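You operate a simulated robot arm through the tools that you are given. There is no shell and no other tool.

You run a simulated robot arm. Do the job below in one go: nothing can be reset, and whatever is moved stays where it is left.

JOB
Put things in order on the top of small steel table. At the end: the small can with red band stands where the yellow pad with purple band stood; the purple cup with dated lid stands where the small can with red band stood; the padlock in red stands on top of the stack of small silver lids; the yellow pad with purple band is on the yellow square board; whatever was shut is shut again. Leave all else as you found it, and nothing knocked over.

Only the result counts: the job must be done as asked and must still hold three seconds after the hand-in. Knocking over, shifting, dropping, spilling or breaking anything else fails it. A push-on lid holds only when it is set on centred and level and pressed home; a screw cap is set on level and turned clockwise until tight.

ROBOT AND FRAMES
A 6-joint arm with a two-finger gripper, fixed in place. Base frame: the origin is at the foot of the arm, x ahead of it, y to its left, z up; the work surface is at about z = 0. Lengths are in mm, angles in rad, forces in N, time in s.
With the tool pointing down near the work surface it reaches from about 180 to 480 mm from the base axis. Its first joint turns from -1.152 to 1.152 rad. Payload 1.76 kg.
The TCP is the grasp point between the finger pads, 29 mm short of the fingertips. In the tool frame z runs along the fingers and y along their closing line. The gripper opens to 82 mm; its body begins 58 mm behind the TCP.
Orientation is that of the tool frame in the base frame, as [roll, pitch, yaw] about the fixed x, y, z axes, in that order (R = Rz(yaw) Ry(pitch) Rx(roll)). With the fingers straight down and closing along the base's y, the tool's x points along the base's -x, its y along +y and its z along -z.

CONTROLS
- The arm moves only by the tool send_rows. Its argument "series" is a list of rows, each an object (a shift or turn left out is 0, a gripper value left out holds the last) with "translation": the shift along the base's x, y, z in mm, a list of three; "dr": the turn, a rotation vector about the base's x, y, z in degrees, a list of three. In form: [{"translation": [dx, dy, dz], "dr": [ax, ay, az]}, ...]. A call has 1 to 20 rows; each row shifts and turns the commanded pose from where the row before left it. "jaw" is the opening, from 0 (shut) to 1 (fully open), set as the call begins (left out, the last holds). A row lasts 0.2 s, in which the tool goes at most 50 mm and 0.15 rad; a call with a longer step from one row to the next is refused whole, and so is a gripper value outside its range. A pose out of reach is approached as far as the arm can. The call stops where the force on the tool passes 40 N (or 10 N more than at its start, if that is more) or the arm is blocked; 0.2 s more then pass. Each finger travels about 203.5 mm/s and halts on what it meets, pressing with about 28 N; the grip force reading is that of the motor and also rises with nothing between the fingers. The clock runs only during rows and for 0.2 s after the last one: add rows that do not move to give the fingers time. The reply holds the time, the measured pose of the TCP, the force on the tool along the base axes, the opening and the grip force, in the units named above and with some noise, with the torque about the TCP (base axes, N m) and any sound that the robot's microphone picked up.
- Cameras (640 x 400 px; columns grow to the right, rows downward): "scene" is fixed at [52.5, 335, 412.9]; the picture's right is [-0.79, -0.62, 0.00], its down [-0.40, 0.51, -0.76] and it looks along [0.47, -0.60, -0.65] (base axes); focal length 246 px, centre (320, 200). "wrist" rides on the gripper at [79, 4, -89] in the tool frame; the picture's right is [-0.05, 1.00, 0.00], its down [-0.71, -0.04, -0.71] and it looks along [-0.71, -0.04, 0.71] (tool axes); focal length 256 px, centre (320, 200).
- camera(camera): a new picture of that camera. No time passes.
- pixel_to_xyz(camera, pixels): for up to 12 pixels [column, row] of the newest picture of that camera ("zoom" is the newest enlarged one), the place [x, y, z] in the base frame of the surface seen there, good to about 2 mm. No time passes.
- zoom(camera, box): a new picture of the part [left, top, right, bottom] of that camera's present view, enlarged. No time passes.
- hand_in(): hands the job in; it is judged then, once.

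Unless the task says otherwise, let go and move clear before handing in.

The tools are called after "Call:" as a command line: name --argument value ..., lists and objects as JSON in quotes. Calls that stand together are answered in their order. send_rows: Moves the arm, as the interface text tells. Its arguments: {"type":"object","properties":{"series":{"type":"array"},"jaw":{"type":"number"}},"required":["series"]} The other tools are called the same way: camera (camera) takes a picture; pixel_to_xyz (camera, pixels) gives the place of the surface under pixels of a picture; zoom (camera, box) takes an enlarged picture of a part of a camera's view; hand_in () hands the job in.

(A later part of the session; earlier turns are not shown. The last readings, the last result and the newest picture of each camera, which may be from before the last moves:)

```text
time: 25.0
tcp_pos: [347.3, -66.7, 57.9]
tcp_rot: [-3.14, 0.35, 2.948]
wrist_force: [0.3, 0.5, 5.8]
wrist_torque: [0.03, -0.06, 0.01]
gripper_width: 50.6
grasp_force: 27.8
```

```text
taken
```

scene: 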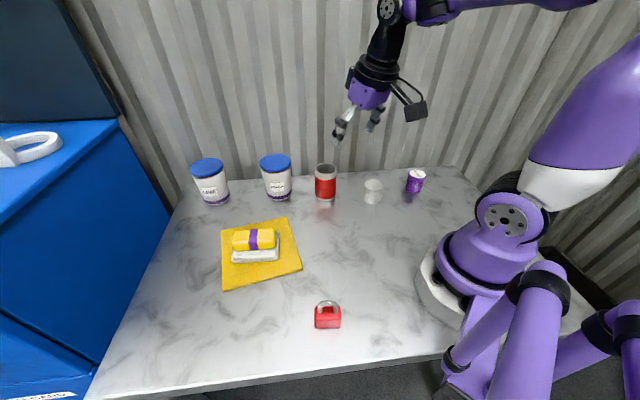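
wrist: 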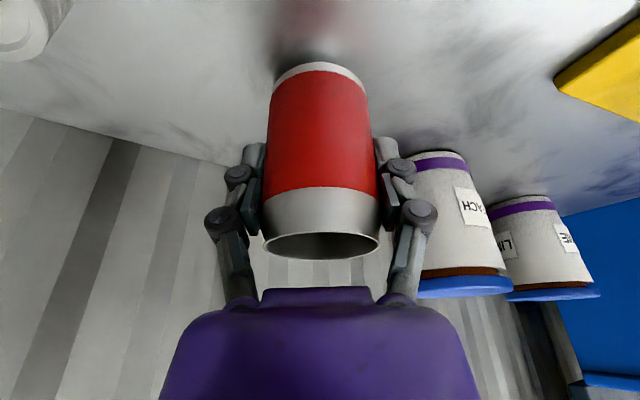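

Gripped at width 50.6. I lift carefully by 100 mm.

Call:
send_rows --series '[{"translation": [0, 0, 4]}, {"translation": [0, 0, 8]}, {"translation": [0, 0, 16]}, {"translation": [0, 0, 24]}, {"translation": [0, 0, 24]}, {"translation": [0, 0, 24]}, {}]'

Call:
zoom --camera "scene" --box '[260, 70, 420, 220]'

Call:
camera --camera "wrist"

```text
time: 26.6
tcp_pos: [347.5, -68.5, 158.5]
tcp_rot: [-3.14, 0.35, 2.948]
wrist_force: [-0.3, -0.3, -0.3]
wrist_torque: [0.0, 0.04, -0.03]
gripper_width: 50.7
grasp_force: 28.4
```

```text
2.67 times, centred on (340, 145) of scene
```

zoom: 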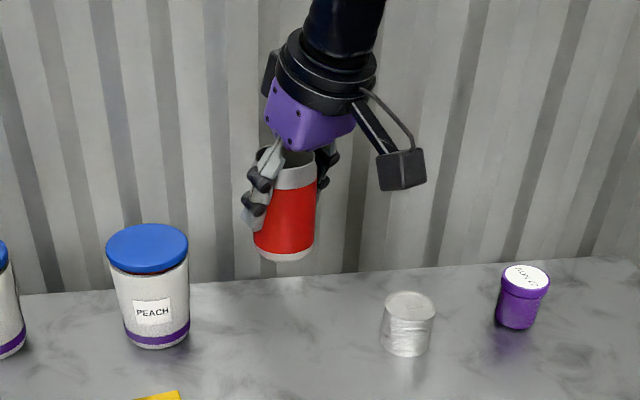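

```text
taken
```

wrist: 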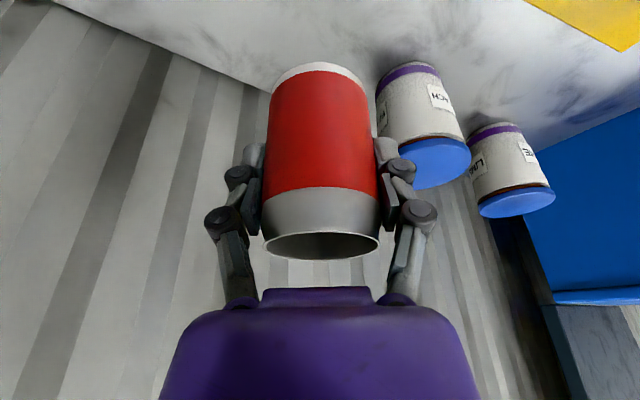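

The can is up and firm. I swing along the arc (r≈354) to bearing 41.7°, high over the board.

Call:
send_rows --series '[{"translation": [5.4, 40.2, 0], "dr": [0, 0, 6.575]}, {"translation": [0.7, 40.6, 0], "dr": [0, 0, 6.575]}, {"translation": [-3.9, 40.3, 0], "dr": [0, 0, 6.575]}, {"translation": [-8.5, 39.7, 0], "dr": [0, 0, 6.575]}, {"translation": [-13.1, 38.4, 0], "dr": [0, 0, 6.575]}, {"translation": [-17.3, 36.7, 0], "dr": [0, 0, 6.575]}, {"translation": [-21.4, 34.5, 0], "dr": [0, 0, 6.575]}, {"translation": [-25.2, 31.7, 0], "dr": [0, 0, 6.575]}, {}]'

Call:
camera --camera "wrist"

Call:
camera --camera "scene"

```text
time: 28.6
tcp_pos: [264.8, 234.5, 158.2]
tcp_rot: [-3.139, 0.349, -2.415]
wrist_force: [-0.1, 0.0, 0.0]
wrist_torque: [0.0, 0.01, 0.01]
gripper_width: 50.7
grasp_force: 28.3
```

```text
taken
```

wrist: 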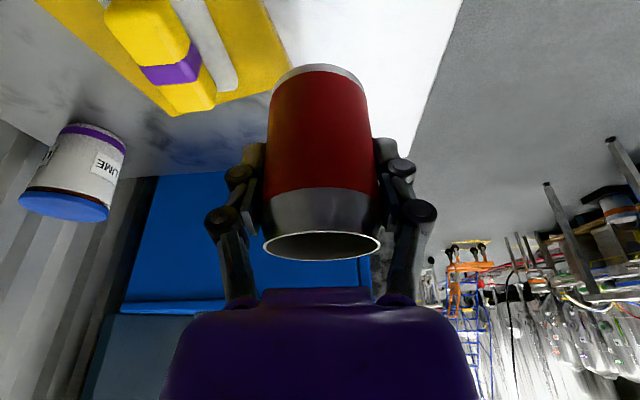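

```text
taken
```

scene: 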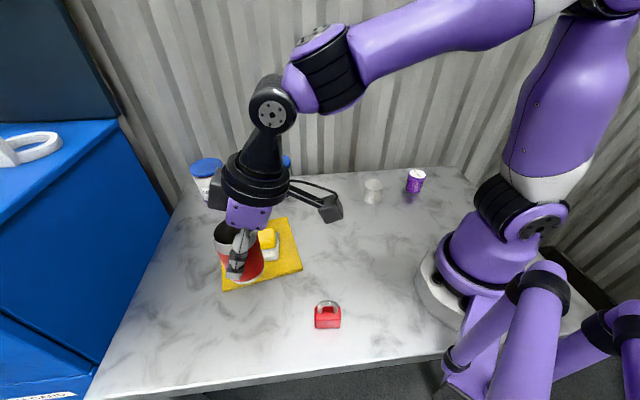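

Bearing is right. I extend outward to above the pad's old place while lowering partly.

Call:
send_rows --series '[{"translation": [28.3, 25.6, -10]}, {"translation": [28.3, 25.6, -10]}, {"translation": [28.3, 25.6, -15]}, {"translation": [28.3, 25.7, -15]}, {}]'

Call:
camera --camera "wrist"

Call:
camera --camera "scene"

```text
time: 29.8
tcp_pos: [377.4, 336.4, 108.1]
tcp_rot: [-3.14, 0.347, -2.416]
wrist_force: [0.5, 0.0, -0.4]
wrist_torque: [0.02, 0.01, 0.01]
gripper_width: 50.8
grasp_force: 27.8
```

```text
taken
```

wrist: 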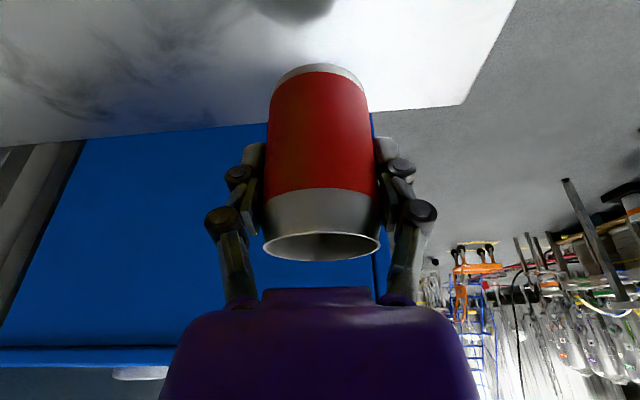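

```text
taken
```

scene: 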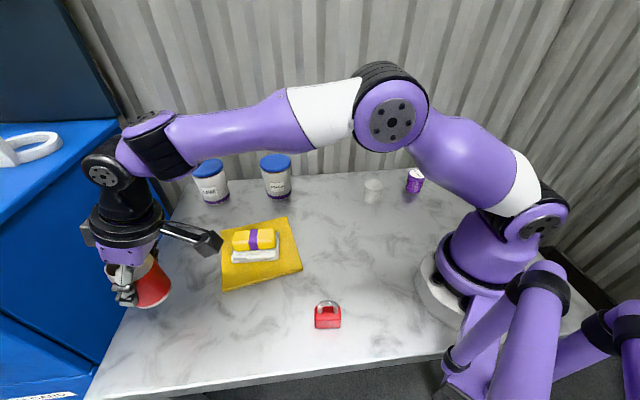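

Above the target at (377.4,336.4). I lower toward table contact (expected at TCP z≈58).

Call:
send_rows --series '[{"translation": [0.2, 0.2, -20]}, {"translation": [0.2, 0.2, -15]}, {"translation": [0, 0, -8]}, {"translation": [0, 0, -4]}, {}]'

Call:
zoom --camera "scene" --box '[80, 220, 240, 350]'

```text
time: 31.0
tcp_pos: [377.4, 336.6, 61.4]
tcp_rot: [-3.14, 0.349, -2.414]
wrist_force: [-1.2, 0.1, -0.1]
wrist_torque: [0.02, 0.01, -0.01]
gripper_width: 50.6
grasp_force: 27.7
```

```text
3.08 times, centred on (160, 285) of scene
```

zoom: 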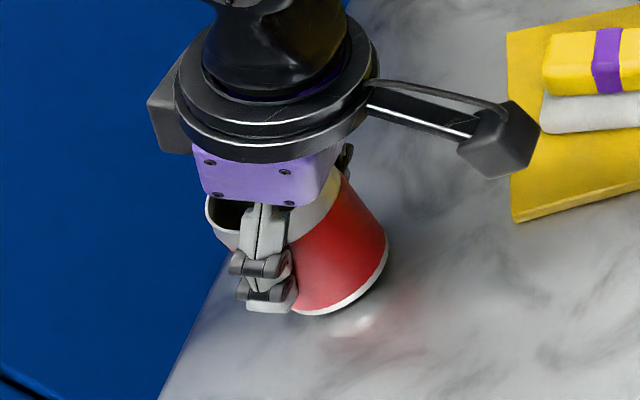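

The can's lean in the picture is just perspective toward the nadir. I step down for contact.

Call:
send_rows --series '[{"translation": [0, 0, -1.5]}, {}]'

Call:
send_rows --series '[{"translation": [0, 0, -1]}, {}]'

Call:
send_rows --series '[{"translation": [0, 0, -1]}, {}]'

```text
time: 31.6
tcp_pos: [377.2, 337.1, 60.9]
tcp_rot: [-3.139, 0.348, -2.416]
wrist_force: [0.7, 0.4, -0.1]
wrist_torque: [0.01, -0.05, -0.01]
gripper_width: 50.6
grasp_force: 27.9
```

```text
time: 32.2
tcp_pos: [378.1, 337.5, 59.4]
tcp_rot: [3.141, 0.348, -2.415]
wrist_force: [1.4, 0.3, -0.6]
wrist_torque: [-0.03, 0.02, 0.0]
gripper_width: 50.7
grasp_force: 27.9
```

```text
time: 32.8
tcp_pos: [376.9, 337.5, 58.9]
tcp_rot: [-3.141, 0.349, -2.417]
wrist_force: [-0.8, 0.0, 3.1]
wrist_torque: [0.05, 0.0, 0.06]
gripper_width: 50.9
grasp_force: 27.7
```

Light contact (3 N). I open the fingers and rise straight up.

Call:
send_rows --jaw 1 --series '[{}, {}, {}]'

Call:
camera --camera "wrist"

Call:
zoom --camera "scene" --box '[80, 220, 240, 350]'

```text
time: 33.6
tcp_pos: [378.3, 336.7, 58.2]
tcp_rot: [-3.14, 0.348, -2.415]
wrist_force: [0.5, -0.5, 0.3]
wrist_torque: [0.03, -0.02, 0.0]
gripper_width: 81.9
grasp_force: 0.0
```

```text
taken
```

wrist: 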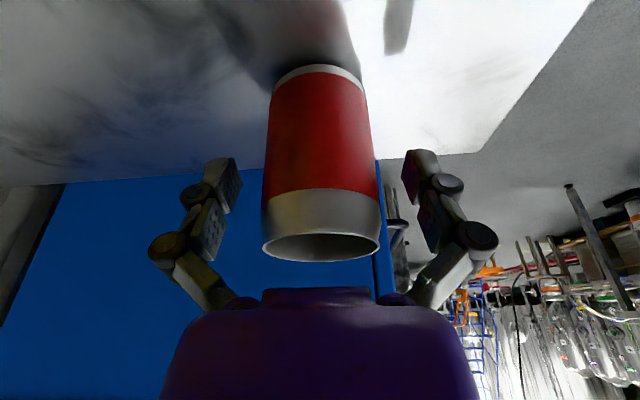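

```text
3.08 times, centred on (160, 285) of scene
```

zoom: 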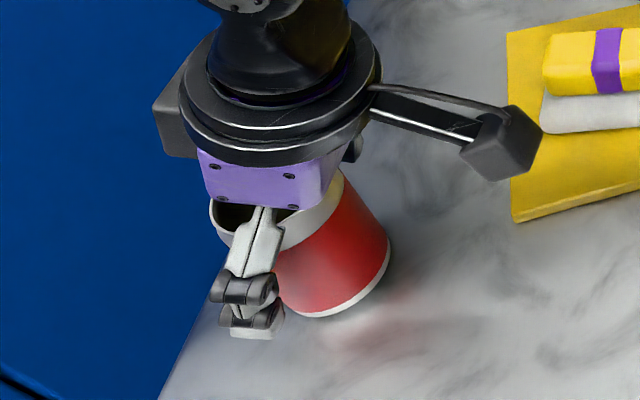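

The can stands free between the open fingers. I rise vertically, then pull back inward.

Call:
send_rows --series '[{"translation": [0, 0, 15]}, {"translation": [0, 0, 20]}, {"translation": [0, 0, 25]}, {"translation": [0, 0, 25]}, {"translation": [-12, -10, 15]}, {"translation": [-30, -27, 10]}, {"translation": [-30, -27, 10]}, {}]'

Call:
camera --camera "wrist"

Call:
camera --camera "scene"

```text
time: 35.4
tcp_pos: [306.1, 272.2, 179.4]
tcp_rot: [-3.14, 0.348, -2.416]
wrist_force: [-0.8, -1.1, 0.7]
wrist_torque: [-0.01, 0.02, -0.02]
gripper_width: 81.8
grasp_force: 0.1
```

```text
taken
```

wrist: 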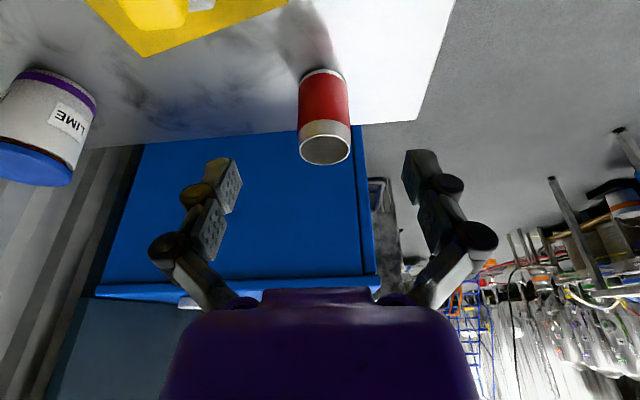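

```text
taken
```

scene: 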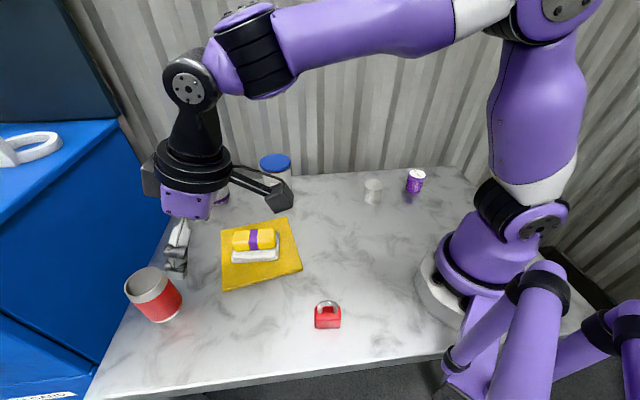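

The can stands upright at the left. I check its actual centre.

Call:
pixel_to_xyz --camera "wrist" --pixels '[[324, 134], [326, 163], [300, 150], [349, 148], [322, 75], [323, 110]]'

Call:
pixel_to_xyz --camera "scene" --pixels '[[160, 318], [147, 268], [149, 300], [126, 290], [178, 275]]'

```text
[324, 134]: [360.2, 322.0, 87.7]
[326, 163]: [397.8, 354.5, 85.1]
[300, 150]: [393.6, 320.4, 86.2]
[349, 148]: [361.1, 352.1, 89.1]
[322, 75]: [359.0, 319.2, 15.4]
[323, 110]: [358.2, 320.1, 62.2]
```

```text
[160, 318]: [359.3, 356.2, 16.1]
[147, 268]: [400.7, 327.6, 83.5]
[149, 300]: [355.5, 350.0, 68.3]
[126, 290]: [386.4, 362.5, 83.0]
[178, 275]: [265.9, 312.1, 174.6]
```

The can's centre came out at about (378,337), matching the pad's old place. Next I retract, untilt, and swing around to view the purple cup.

Call:
send_rows --series '[{"translation": [-33.7, -29.9, 0], "dr": [-4.43, 4.99, 0]}, {"translation": [-33.7, -29.9, 0], "dr": [-4.43, 4.99, 0]}, {"translation": [-29.9, -26.6, 0], "dr": [-4.43, 4.99, 0]}, {"translation": [20.8, -32.2, 0], "dr": [0, 0, -7.83]}, {"translation": [15.8, -34.2, 0], "dr": [0, 0, -7.83]}, {"translation": [10.8, -35.6, 0], "dr": [0, 0, -7.83]}, {"translation": [5.8, -36.2, 0], "dr": [0, 0, -7.83]}, {"translation": [0.8, -36.4, 0], "dr": [0, 0, -7.83]}, {"translation": [-4.2, -35.6, 0], "dr": [0, 0, -7.83]}, {"translation": [-9.0, -34.2, 0], "dr": [0, 0, -7.83]}, {"translation": [-13.4, -32.3, 0], "dr": [0, 0, -7.83]}, {"translation": [-17.5, -29.8, 0], "dr": [0, 0, -7.83]}, {"translation": [-21.1, -26.7, 0], "dr": [0, 0, -7.83]}, {"translation": [-24.3, -23.2, 0], "dr": [0, 0, -7.83]}, {"translation": [-26.8, -19.5, 0], "dr": [0, 0, -7.83]}, {}]'

Call:
camera --camera "wrist"

Call:
camera --camera "scene"

```text
time: 38.8
tcp_pos: [145.7, -188.6, 179.5]
tcp_rot: [-3.141, 0.001, 2.226]
wrist_force: [0.1, -0.1, 0.1]
wrist_torque: [-0.03, 0.02, 0.02]
gripper_width: 82.2
grasp_force: 0.0
```

```text
taken
```

wrist: 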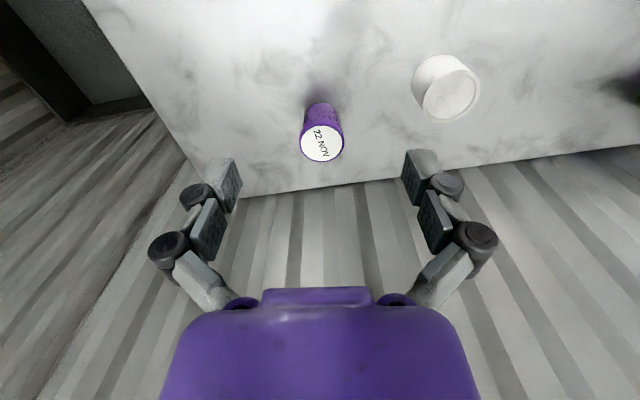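

```text
taken
```

scene: 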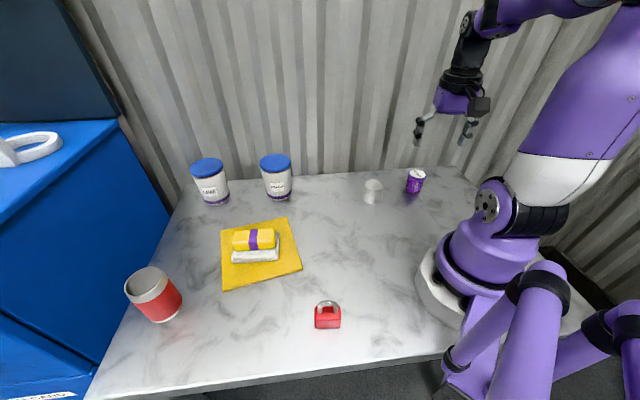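

Call:
zoom --camera "wrist" --box '[282, 85, 362, 175]'

Call:
zoom --camera "scene" --box '[395, 160, 435, 200]'

```text
4.44 times, centred on (322, 130) of wrist
```

zoom: 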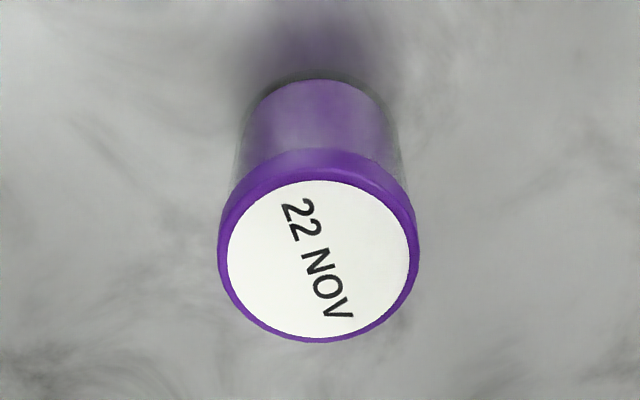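

```text
10.00 times, centred on (415, 180) of scene
```

zoom: 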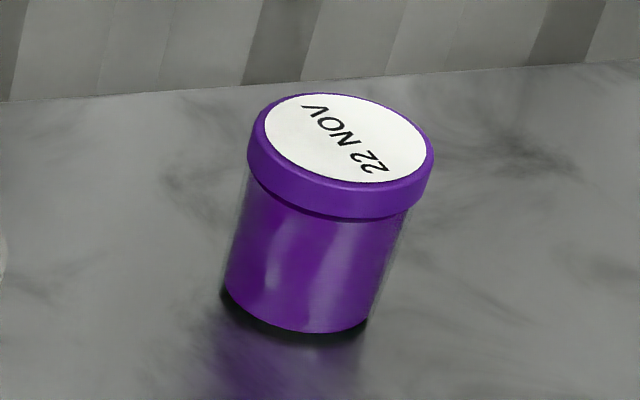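

The cup looks like a translucent body under a slightly wider lid. I measure the lid's rim and the body base.

Call:
zoom --camera "wrist" --box '[282, 85, 362, 175]'

Call:
pixel_to_xyz --camera "zoom" --pixels '[[222, 255], [415, 255], [318, 182], [320, 338], [318, 260], [318, 165], [318, 150], [318, 120], [318, 88], [245, 150], [395, 150], [255, 105]]'

Call:
pixel_to_xyz --camera "wrist" --pixels '[[414, 88], [478, 88], [450, 68], [448, 120], [450, 92], [432, 56], [420, 70], [440, 75]]'

Call:
zoom --camera "wrist" --box '[400, 40, 500, 140]'

```text
4.44 times, centred on (322, 130) of wrist
```

zoom: 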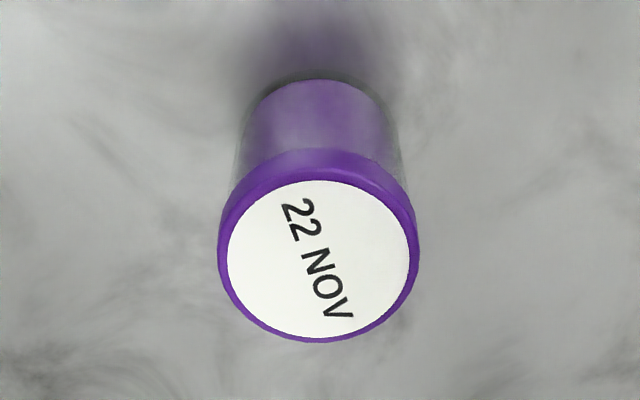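

```text
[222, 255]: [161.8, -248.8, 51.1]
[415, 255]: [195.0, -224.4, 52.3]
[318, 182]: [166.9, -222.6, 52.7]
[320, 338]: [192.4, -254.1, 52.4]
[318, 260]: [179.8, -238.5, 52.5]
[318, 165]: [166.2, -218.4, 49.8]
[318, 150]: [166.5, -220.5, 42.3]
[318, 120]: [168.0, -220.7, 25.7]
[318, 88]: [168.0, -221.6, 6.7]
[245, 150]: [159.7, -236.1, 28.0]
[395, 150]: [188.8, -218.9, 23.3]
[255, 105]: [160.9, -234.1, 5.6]
```

```text
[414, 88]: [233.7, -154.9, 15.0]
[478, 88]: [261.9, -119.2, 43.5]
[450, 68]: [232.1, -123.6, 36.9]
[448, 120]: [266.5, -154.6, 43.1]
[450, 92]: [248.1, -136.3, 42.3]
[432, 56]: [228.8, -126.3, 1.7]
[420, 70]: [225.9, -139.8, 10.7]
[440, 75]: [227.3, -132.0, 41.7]
```

```text
4.00 times, centred on (450, 90) of wrist
```

zoom: 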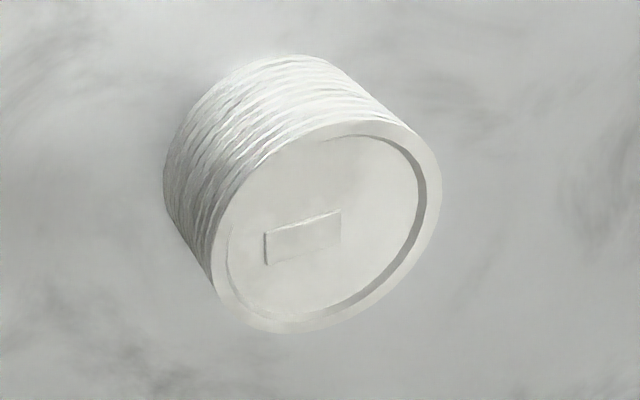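

Cup axis ≈ (179,−237.5), lid radius ≈22 (bottom z≈38), body radius ≈20, total height ≈52. A 45° tilted grip should hold the body beneath the lid, so I test that tilt high up first, further out.

Call:
send_rows --series '[{"translation": [24, -32, 15]}, {"translation": [24, -32, 15], "dr": [0, 0, -0.5]}, {"dr": [-5.99, -4.51, 0]}, {"dr": [-5.99, -4.51, 0]}, {"dr": [-5.99, -4.51, 0]}, {"dr": [-5.99, -4.51, 0]}, {"dr": [-5.99, -4.51, 0]}, {"dr": [-5.99, -4.51, 0]}, {}]'

Call:
camera --camera "scene"

Call:
camera --camera "wrist"

```text
time: 40.8
tcp_pos: [193.3, -253.1, 207.5]
tcp_rot: [-3.137, 0.786, 2.219]
wrist_force: [-0.7, -0.3, 0.0]
wrist_torque: [0.02, 0.02, -0.01]
gripper_width: 82.0
grasp_force: 0.1
```

```text
taken
```

scene: 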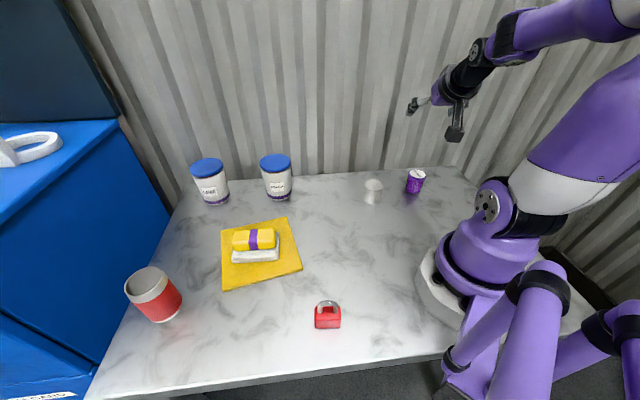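

```text
taken
```

wrist: 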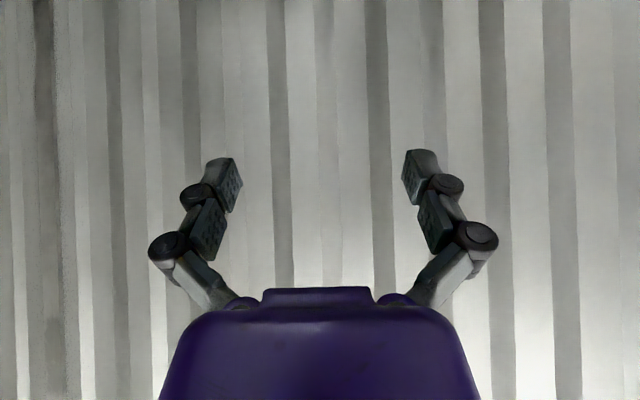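

45° tilt works high up. I move toward above the cup at z≈130 to see whether it stays reachable.

Call:
send_rows --series '[{"translation": [-7.6, 8.9, -25.7]}, {"translation": [-7.6, 8.9, -25.7]}, {"translation": [-7.5, 9.0, -25.7]}, {}]'

Call:
camera --camera "scene"

Call:
camera --camera "wrist"

```text
time: 41.8
tcp_pos: [187.5, -246.2, 141.3]
tcp_rot: [-3.138, 0.78, 2.218]
wrist_force: [-0.7, 0.5, 0.5]
wrist_torque: [0.03, 0.0, -0.02]
gripper_width: 82.3
grasp_force: 0.0
out of reach, approached as far as the arm can: row 2, 3
```

```text
taken
```

scene: 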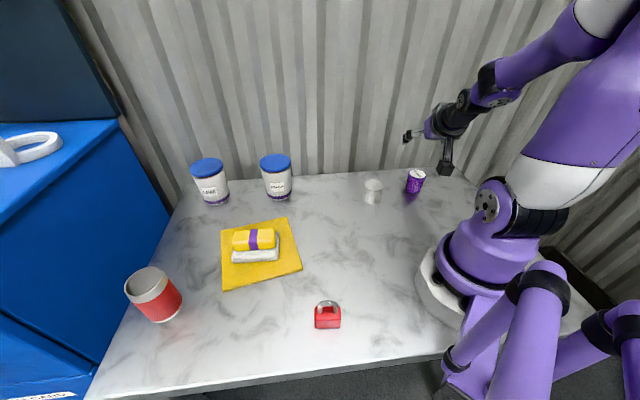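

```text
taken
```

wrist: 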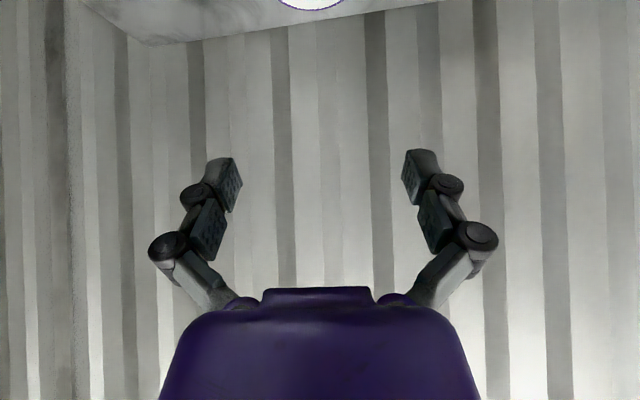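

At 45° outward tilt the cup is out of reach (row 2,3 flagged). Instead I'll approach the cup from the other side with the fingers tilted back toward it (wrist farther out, camera on top). First I untilt and raise to a safe pose.

Call:
send_rows --series '[{"translation": [18.7, 14.4, 15], "dr": [5.99, 4.51, 0]}, {"translation": [18.7, 14.4, 15], "dr": [5.99, 4.51, 0]}, {"translation": [18.7, 14.4, 15], "dr": [5.99, 4.51, 0]}, {"translation": [18.7, 14.4, 15], "dr": [5.99, 4.51, 0]}, {"translation": [18.7, 14.4, 15], "dr": [5.99, 4.51, 0]}, {"translation": [18.7, 14.4, 15], "dr": [5.99, 4.51, 0]}, {}]'

```text
time: 43.4
tcp_pos: [299.6, -159.4, 233.1]
tcp_rot: [-3.141, -0.002, 2.22]
wrist_force: [0.5, -0.6, -0.3]
wrist_torque: [0.0, -0.01, -0.01]
gripper_width: 82.3
grasp_force: 0.1
```

Now vertical at (300,−159,233). I turn the tool by +83° about z so it can tilt back toward the cup.

Call:
send_rows --series '[{"dr": [0, 0, 7.55]}, {"dr": [0, 0, 7.55]}, {"dr": [0, 0, 7.55]}, {"dr": [0, 0, 7.55]}, {"dr": [0, 0, 7.55]}, {"dr": [0, 0, 7.55]}, {"dr": [0, 0, 7.55]}, {"dr": [0, 0, 7.55]}, {"dr": [0, 0, 7.55]}, {"dr": [0, 0, 7.55]}, {"dr": [0, 0, 7.55]}, {}]'

Call:
camera --camera "scene"

```text
time: 46.0
tcp_pos: [299.0, -159.5, 232.2]
tcp_rot: [-3.139, 0.0, -2.612]
wrist_force: [-0.6, -0.3, 0.5]
wrist_torque: [0.02, 0.02, 0.03]
gripper_width: 81.9
grasp_force: 0.1
```

```text
taken
```

scene: 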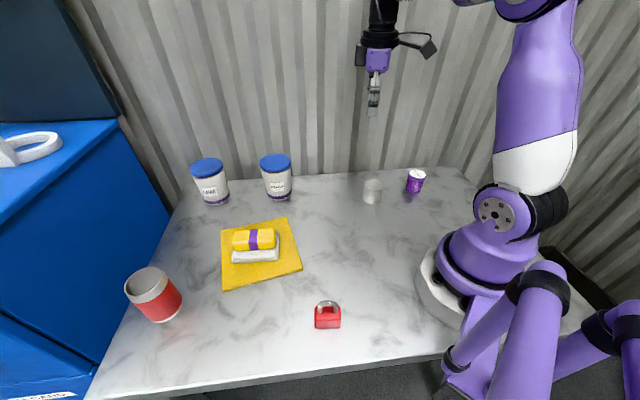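

Tool yaw is now 30°. I tilt it backward in part while moving toward the cup, and check.

Call:
send_rows --series '[{"translation": [-18, -11.8, -8], "dr": [-3.75, 6.5, 0]}, {"translation": [-18, -11.8, -8], "dr": [-3.75, 6.5, 0]}, {"translation": [-18, -11.8, -8], "dr": [-3.75, 6.5, 0]}, {}]'

Call:
camera --camera "scene"

Call:
camera --camera "wrist"

```text
time: 47.0
tcp_pos: [269.8, -176.5, 200.3]
tcp_rot: [-3.12, -0.23, -2.613]
wrist_force: [-1.1, 0.3, -0.6]
wrist_torque: [-0.01, -0.01, 0.02]
gripper_width: 82.0
grasp_force: 0.1
out of reach, approached as far as the arm can: row 1, 2, 3
```

```text
taken
```

scene: 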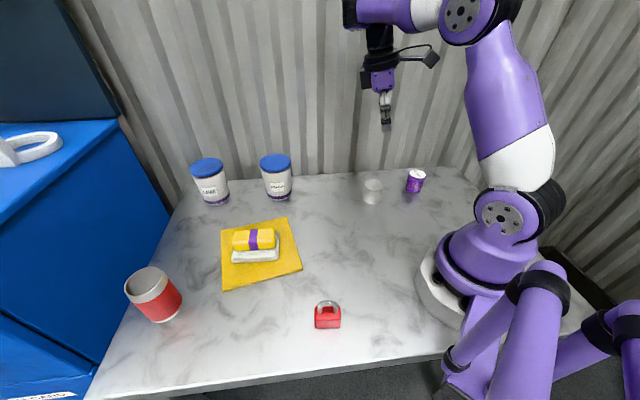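

```text
taken
```

wrist: 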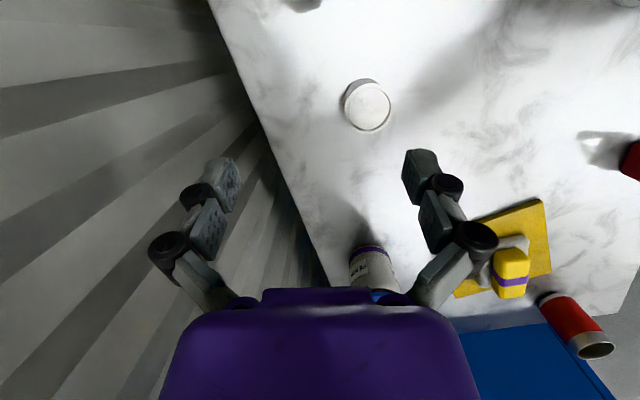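

The wrist hit a limit leaning straight backward (only 13° reached). A sideways lean (tool perpendicular to the arm's plane) should be feasible, so I go back to vertical, yaw to 68°, and shift to about (236,−94).

Call:
send_rows --series '[{"translation": [-4.8, 11.9, 2], "dr": [3.85, -5.36, 0]}, {"translation": [-4.8, 11.9, 2], "dr": [3.85, -5.36, 0]}, {"translation": [-4.8, 11.9, 2], "dr": [0, 0, 7.6]}, {"translation": [-4.8, 11.9, 2], "dr": [0, 0, 7.6]}, {"translation": [-4.8, 11.9, 2], "dr": [0, 0, 7.6]}, {"translation": [-4.8, 11.9, 2], "dr": [0, 0, 7.6]}, {"translation": [-4.8, 11.9, 2], "dr": [0, 0, 7.6]}, {}]'

```text
time: 48.8
tcp_pos: [241.3, -104.6, 213.5]
tcp_rot: [-3.128, -0.062, -1.946]
wrist_force: [0.5, -0.1, 0.3]
wrist_torque: [-0.04, -0.01, 0.0]
gripper_width: 82.1
grasp_force: 0.1
out of reach, approached as far as the arm can: row 1
```

Yaw is 68.5°. Now I lean the tool sideways toward the cup while moving it there at a safe height.

Call:
send_rows --series '[{"translation": [-9.5, -20, -8], "dr": [-6.42, 2.53, 0]}, {"translation": [-9.5, -20, -8], "dr": [-6.42, 2.53, 0]}, {"translation": [-9.5, -20, -8], "dr": [-6.42, 2.53, 0]}, {"translation": [-9.5, -20, -8], "dr": [-6.42, 2.53, 0]}, {"translation": [-9.5, -20, -8], "dr": [-6.42, 2.53, 0]}, {"translation": [-9.5, -20, -8], "dr": [-6.42, 2.53, 0]}, {}]'

Call:
camera --camera "scene"

Call:
camera --camera "wrist"

```text
time: 50.4
tcp_pos: [182.8, -226.4, 166.5]
tcp_rot: [-3.125, -0.785, -1.949]
wrist_force: [0.9, 0.2, 0.1]
wrist_torque: [-0.01, -0.01, 0.0]
gripper_width: 82.0
grasp_force: 0.0
```

```text
taken
```

scene: 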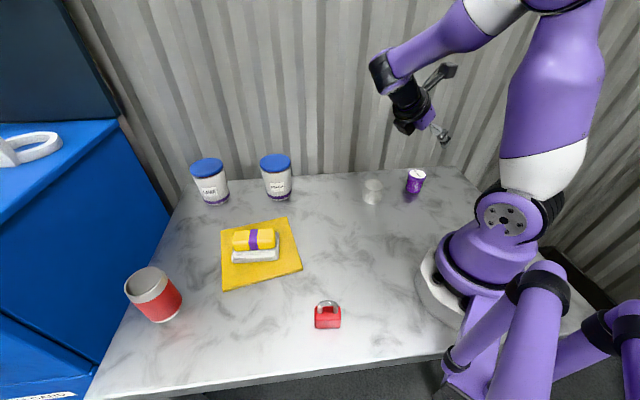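

```text
taken
```

wrist: 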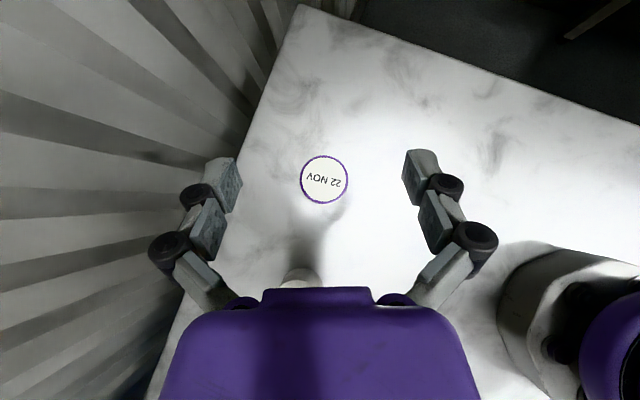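

The sideways lean works: the wrist camera looks straight down on the lid at (324,179), between the fingers. I measure the lid's exact centre and edges and the stack clearance.

Call:
pixel_to_xyz --camera "wrist" --pixels '[[324, 179], [302, 179], [346, 179], [324, 157], [324, 201], [300, 280], [312, 215]]'

Call:
zoom --camera "wrist" --box '[274, 140, 374, 220]'

Call:
zoom --camera "scene" --box '[340, 20, 500, 220]'

```text
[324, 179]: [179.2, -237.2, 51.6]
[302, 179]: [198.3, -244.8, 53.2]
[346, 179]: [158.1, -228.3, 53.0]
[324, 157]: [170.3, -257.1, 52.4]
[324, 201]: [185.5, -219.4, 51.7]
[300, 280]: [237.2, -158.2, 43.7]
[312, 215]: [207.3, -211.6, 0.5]
```

```text
5.00 times, centred on (324, 180) of wrist
```

zoom: 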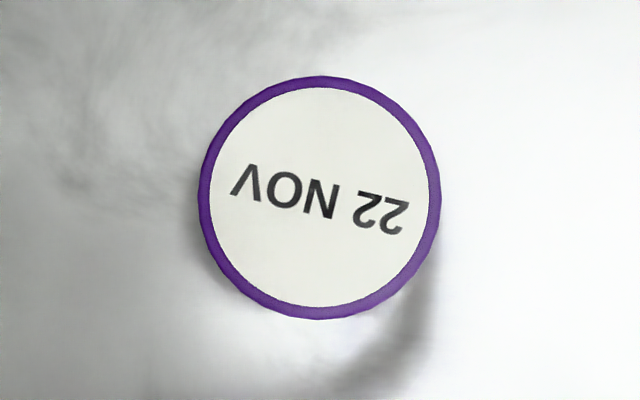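

```text
2.00 times, centred on (420, 120) of scene
```

zoom: 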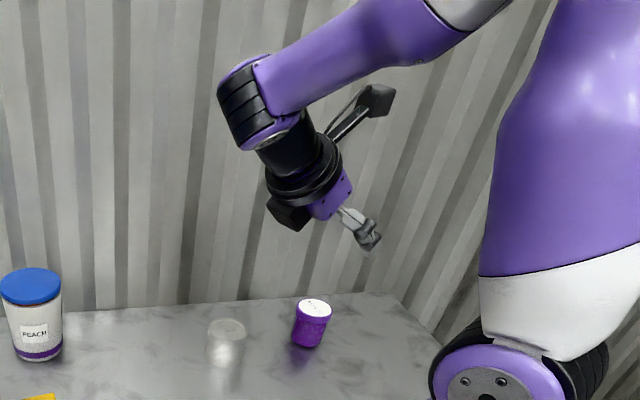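

Cup centre is (178.5,−237.3), lid radius 22, lid bottom near z≈39.5. To keep the dark block under the gripper clear of the lid stack I'll rotate the approach to θ=80° and level the roll, then check reach at mid height.

Call:
send_rows --series '[{"translation": [-0.8, 2.2, 0], "dr": [0, 0, 5.85]}, {"translation": [-0.8, 2.2, 0], "dr": [0, 0, 5.85]}, {"dr": [0.1, 0.65, -0.67]}, {"translation": [0, 0, -20]}, {"translation": [0, 0, -20]}, {}]'

Call:
zoom --camera "scene" --box '[340, 60, 500, 220]'

Call:
camera --camera "wrist"

```text
time: 51.8
tcp_pos: [182.5, -222.2, 126.3]
tcp_rot: [3.141, -0.784, -1.747]
wrist_force: [0.4, 0.5, 0.2]
wrist_torque: [0.01, -0.01, 0.0]
gripper_width: 82.1
grasp_force: 0.0
```

```text
2.50 times, centred on (420, 140) of scene
```

zoom: 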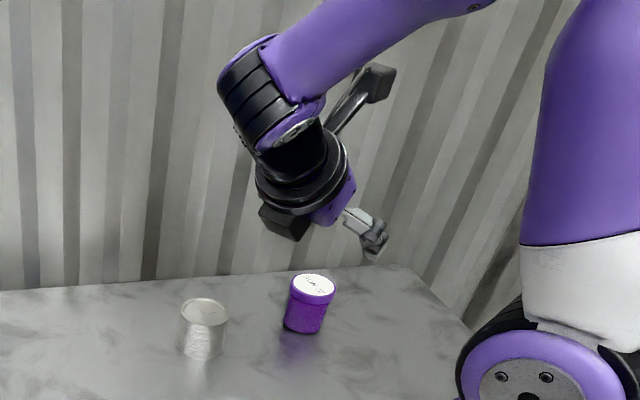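

```text
taken
```

wrist: 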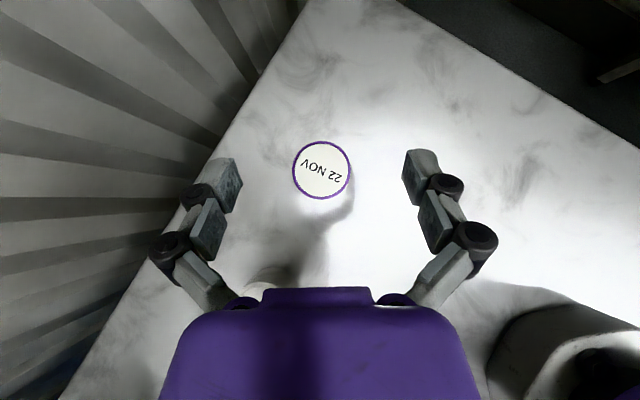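

Good, yaw 80°, no reach flags. I measure the underside block to be sure of clearance over the stack on descent.

Call:
zoom --camera "scene" --box '[340, 60, 500, 220]'

Call:
pixel_to_xyz --camera "zoom" --pixels '[[285, 218], [270, 225], [300, 235], [262, 205], [285, 236], [308, 222], [330, 215], [310, 200], [375, 250], [262, 230], [280, 238], [345, 200]]'

```text
2.50 times, centred on (420, 140) of scene
```

zoom: 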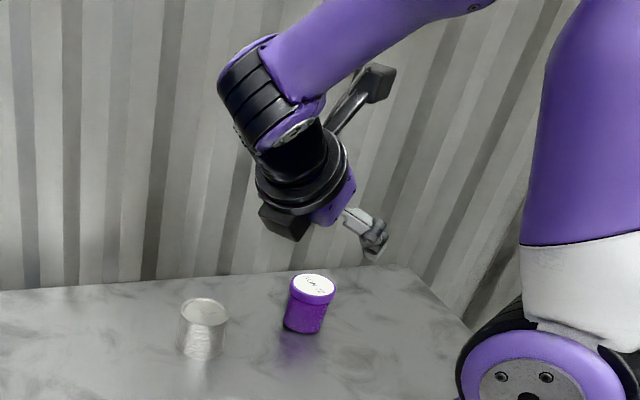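

```text
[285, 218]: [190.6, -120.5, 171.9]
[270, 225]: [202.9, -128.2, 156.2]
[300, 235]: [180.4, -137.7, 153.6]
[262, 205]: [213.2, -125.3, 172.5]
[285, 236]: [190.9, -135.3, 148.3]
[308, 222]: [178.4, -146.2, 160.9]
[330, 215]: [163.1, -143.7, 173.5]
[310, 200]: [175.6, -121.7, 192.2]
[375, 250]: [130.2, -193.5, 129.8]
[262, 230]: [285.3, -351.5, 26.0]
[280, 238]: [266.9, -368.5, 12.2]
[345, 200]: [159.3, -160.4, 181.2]
```

The block's bottom is ~21 mm above the TCP height and ends ~12 mm short of the stack sideways, so descent is safe. I go down in stages.

Call:
send_rows --series '[{"translation": [-1.3, 0.2, -20]}, {"translation": [0, 0, -20]}, {"translation": [0, 0, -20]}, {}]'

Call:
camera --camera "wrist"

Call:
zoom --camera "scene" --box '[340, 100, 480, 220]'

```text
time: 52.8
tcp_pos: [180.2, -222.7, 67.4]
tcp_rot: [-3.141, -0.784, -1.746]
wrist_force: [-0.3, 0.4, -0.5]
wrist_torque: [0.0, -0.01, 0.01]
gripper_width: 82.0
grasp_force: 0.0
```

```text
taken
```

wrist: 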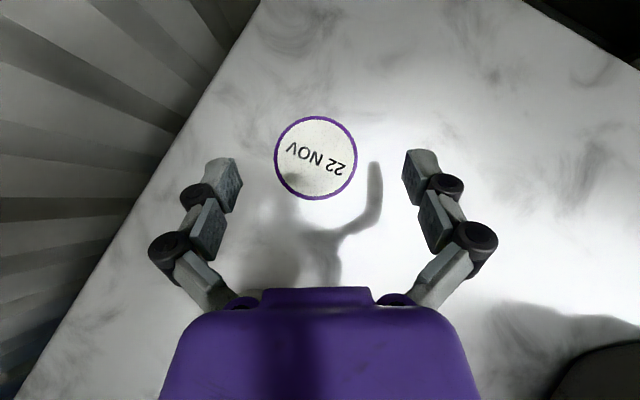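

```text
3.33 times, centred on (410, 160) of scene
```

zoom: 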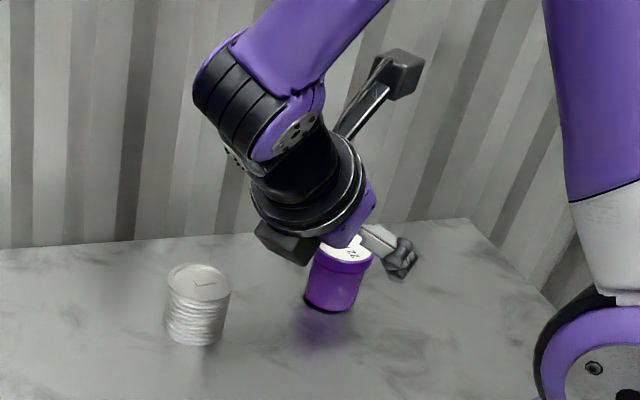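

The lid is at (315,158), nearly centred. I recheck its centre for the final descent.

Call:
pixel_to_xyz --camera "wrist" --pixels '[[315, 158], [276, 158], [356, 158], [316, 118], [316, 199]]'

```text
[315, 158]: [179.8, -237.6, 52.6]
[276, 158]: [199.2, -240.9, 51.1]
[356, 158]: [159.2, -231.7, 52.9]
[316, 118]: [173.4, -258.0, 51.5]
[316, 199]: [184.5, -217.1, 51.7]
```

Cup centre (179.1,−237.2). I continue down to TCP z≈31 in small steps.

Call:
send_rows --series '[{"translation": [1.6, 0.8, -12]}, {"translation": [0, 0, -12]}, {"translation": [0, 0, -8]}, {"translation": [0, 0, -3.5]}, {}]'

Call:
camera --camera "wrist"

Call:
zoom --camera "scene" --box '[350, 120, 470, 210]'

```text
time: 54.0
tcp_pos: [182.4, -220.0, 31.0]
tcp_rot: [-3.14, -0.785, -1.746]
wrist_force: [0.5, 0.5, -0.3]
wrist_torque: [-0.01, 0.0, 0.01]
gripper_width: 82.1
grasp_force: 0.1
```

```text
taken
```

wrist: 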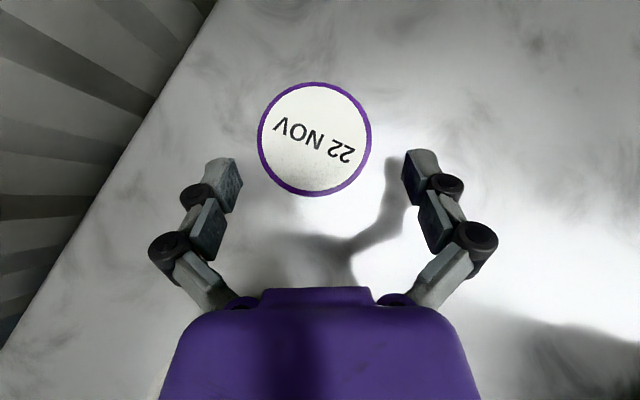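

```text
4.44 times, centred on (410, 165) of scene
```

zoom: 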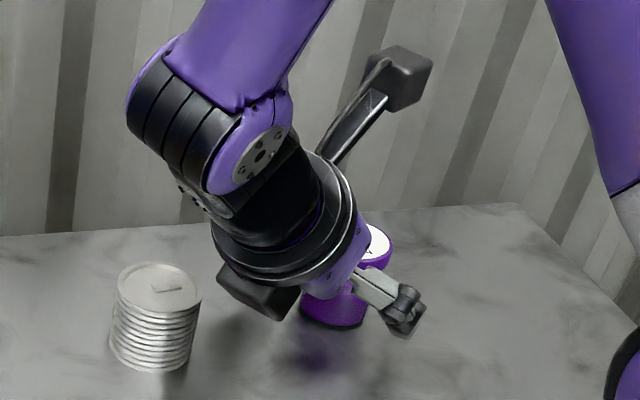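

The tips reach ~3 mm past the cup's axis; I nudge 2 mm further and then close slowly to see at what width it meets (≈40 body, ≈44 lid).

Call:
send_rows --series '[{"translation": [-0.4, -2.2, -0.5]}, {}]'

Call:
send_rows --jaw 0 --series '[{}, {}, {}]'

Call:
camera --camera "wrist"

Call:
zoom --camera "scene" --box '[370, 140, 450, 200]'

```text
time: 54.6
tcp_pos: [182.1, -223.4, 30.7]
tcp_rot: [-3.142, -0.783, -1.745]
wrist_force: [-0.5, -0.5, 0.0]
wrist_torque: [0.01, 0.0, -0.03]
gripper_width: 82.2
grasp_force: 0.0
```

```text
time: 55.4
tcp_pos: [182.6, -222.9, 30.0]
tcp_rot: [-3.141, -0.786, -1.748]
wrist_force: [0.2, -1.3, 13.1]
wrist_torque: [-0.26, 0.0, 0.04]
gripper_width: 41.2
grasp_force: 27.8
```

```text
taken
```

wrist: 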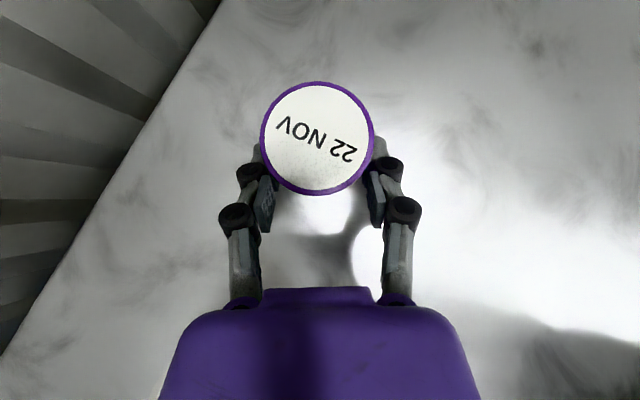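

```text
6.67 times, centred on (410, 170) of scene
```

zoom: 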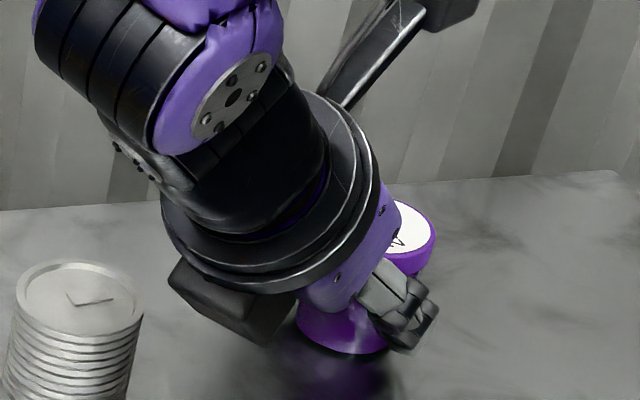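

It closed at 41.2 mm, i.e. on the body beneath the lid. I lift a few mm and verify that the cup comes along level.

Call:
send_rows --series '[{"translation": [0, 0, 2]}, {"translation": [0, 0, 4]}, {"translation": [0, 0, 6]}, {}]'

Call:
camera --camera "wrist"

Call:
zoom --camera "scene" --box '[370, 130, 450, 200]'

```text
time: 56.4
tcp_pos: [181.9, -223.7, 41.9]
tcp_rot: [3.141, -0.782, -1.748]
wrist_force: [0.8, 0.0, -1.5]
wrist_torque: [0.02, 0.02, -0.03]
gripper_width: 41.1
grasp_force: 28.0
```

```text
taken
```

wrist: 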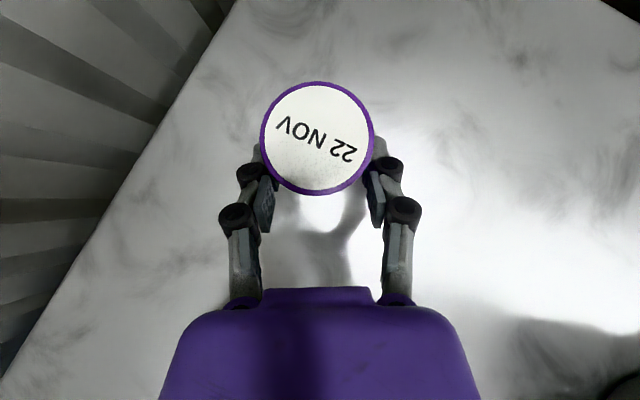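

```text
5.71 times, centred on (410, 165) of scene
```

zoom: 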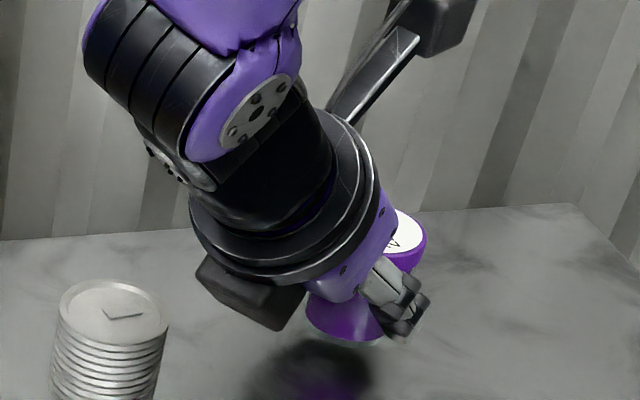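

The cup is lifted, lid unchanged. I measure the lid centre relative to the TCP, then raise to carry height.

Call:
pixel_to_xyz --camera "wrist" --pixels '[[317, 138], [262, 138], [373, 138], [317, 83], [317, 193]]'

Call:
send_rows --series '[{"translation": [0, 0, 10]}, {"translation": [0, 0, 20]}, {"translation": [0, 0, 25]}, {"translation": [0, 0, 25]}, {"translation": [0, 0, 15]}, {}]'

Call:
camera --camera "wrist"

Call:
camera --camera "scene"

```text
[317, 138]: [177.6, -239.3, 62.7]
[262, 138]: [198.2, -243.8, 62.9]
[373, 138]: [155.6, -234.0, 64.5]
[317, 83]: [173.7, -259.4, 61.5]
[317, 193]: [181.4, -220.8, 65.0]
```

```text
time: 57.8
tcp_pos: [181.1, -223.5, 138.5]
tcp_rot: [3.141, -0.786, -1.748]
wrist_force: [-0.4, 0.9, -1.9]
wrist_torque: [0.01, 0.02, 0.0]
gripper_width: 41.1
grasp_force: 27.9
```

```text
taken
```

wrist: 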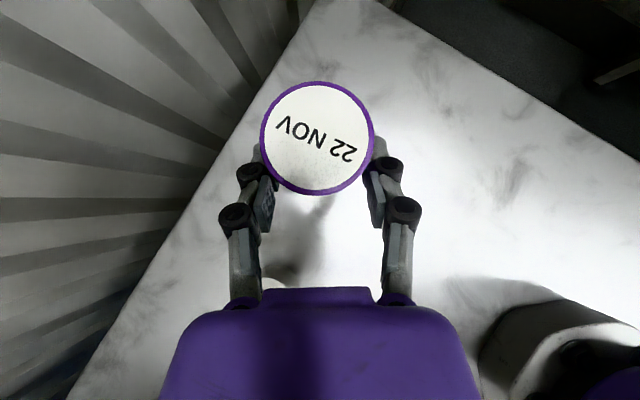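

```text
taken
```

scene: 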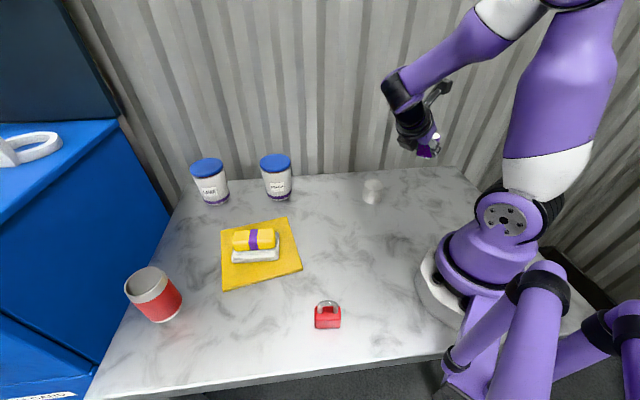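

I check whether the held cup is level by sampling several lid points.

Call:
pixel_to_xyz --camera "wrist" --pixels '[[317, 90], [317, 100], [310, 95], [325, 95], [317, 185], [310, 182], [325, 182], [270, 138], [275, 145], [362, 138], [360, 145], [317, 125]]'

Call:
zoom --camera "scene" --box '[380, 100, 460, 170]'

```text
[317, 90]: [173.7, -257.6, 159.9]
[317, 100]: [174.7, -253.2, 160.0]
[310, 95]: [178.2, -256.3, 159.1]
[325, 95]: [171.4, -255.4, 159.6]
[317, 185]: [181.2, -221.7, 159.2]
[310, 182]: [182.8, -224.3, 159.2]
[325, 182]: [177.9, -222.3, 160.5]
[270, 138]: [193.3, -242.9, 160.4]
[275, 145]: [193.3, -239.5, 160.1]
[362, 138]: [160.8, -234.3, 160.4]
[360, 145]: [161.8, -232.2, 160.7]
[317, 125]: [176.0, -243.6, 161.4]
```

```text
5.71 times, centred on (420, 135) of scene
```

zoom: 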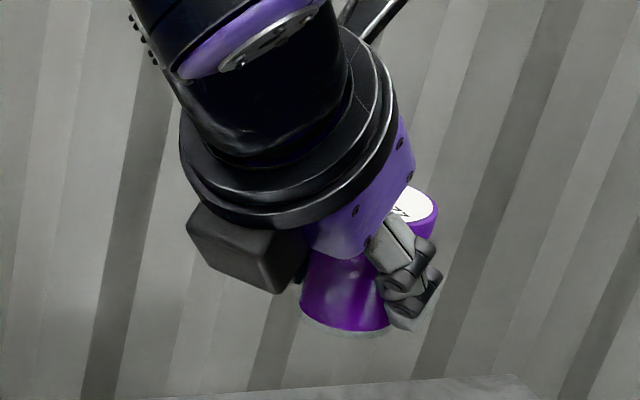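

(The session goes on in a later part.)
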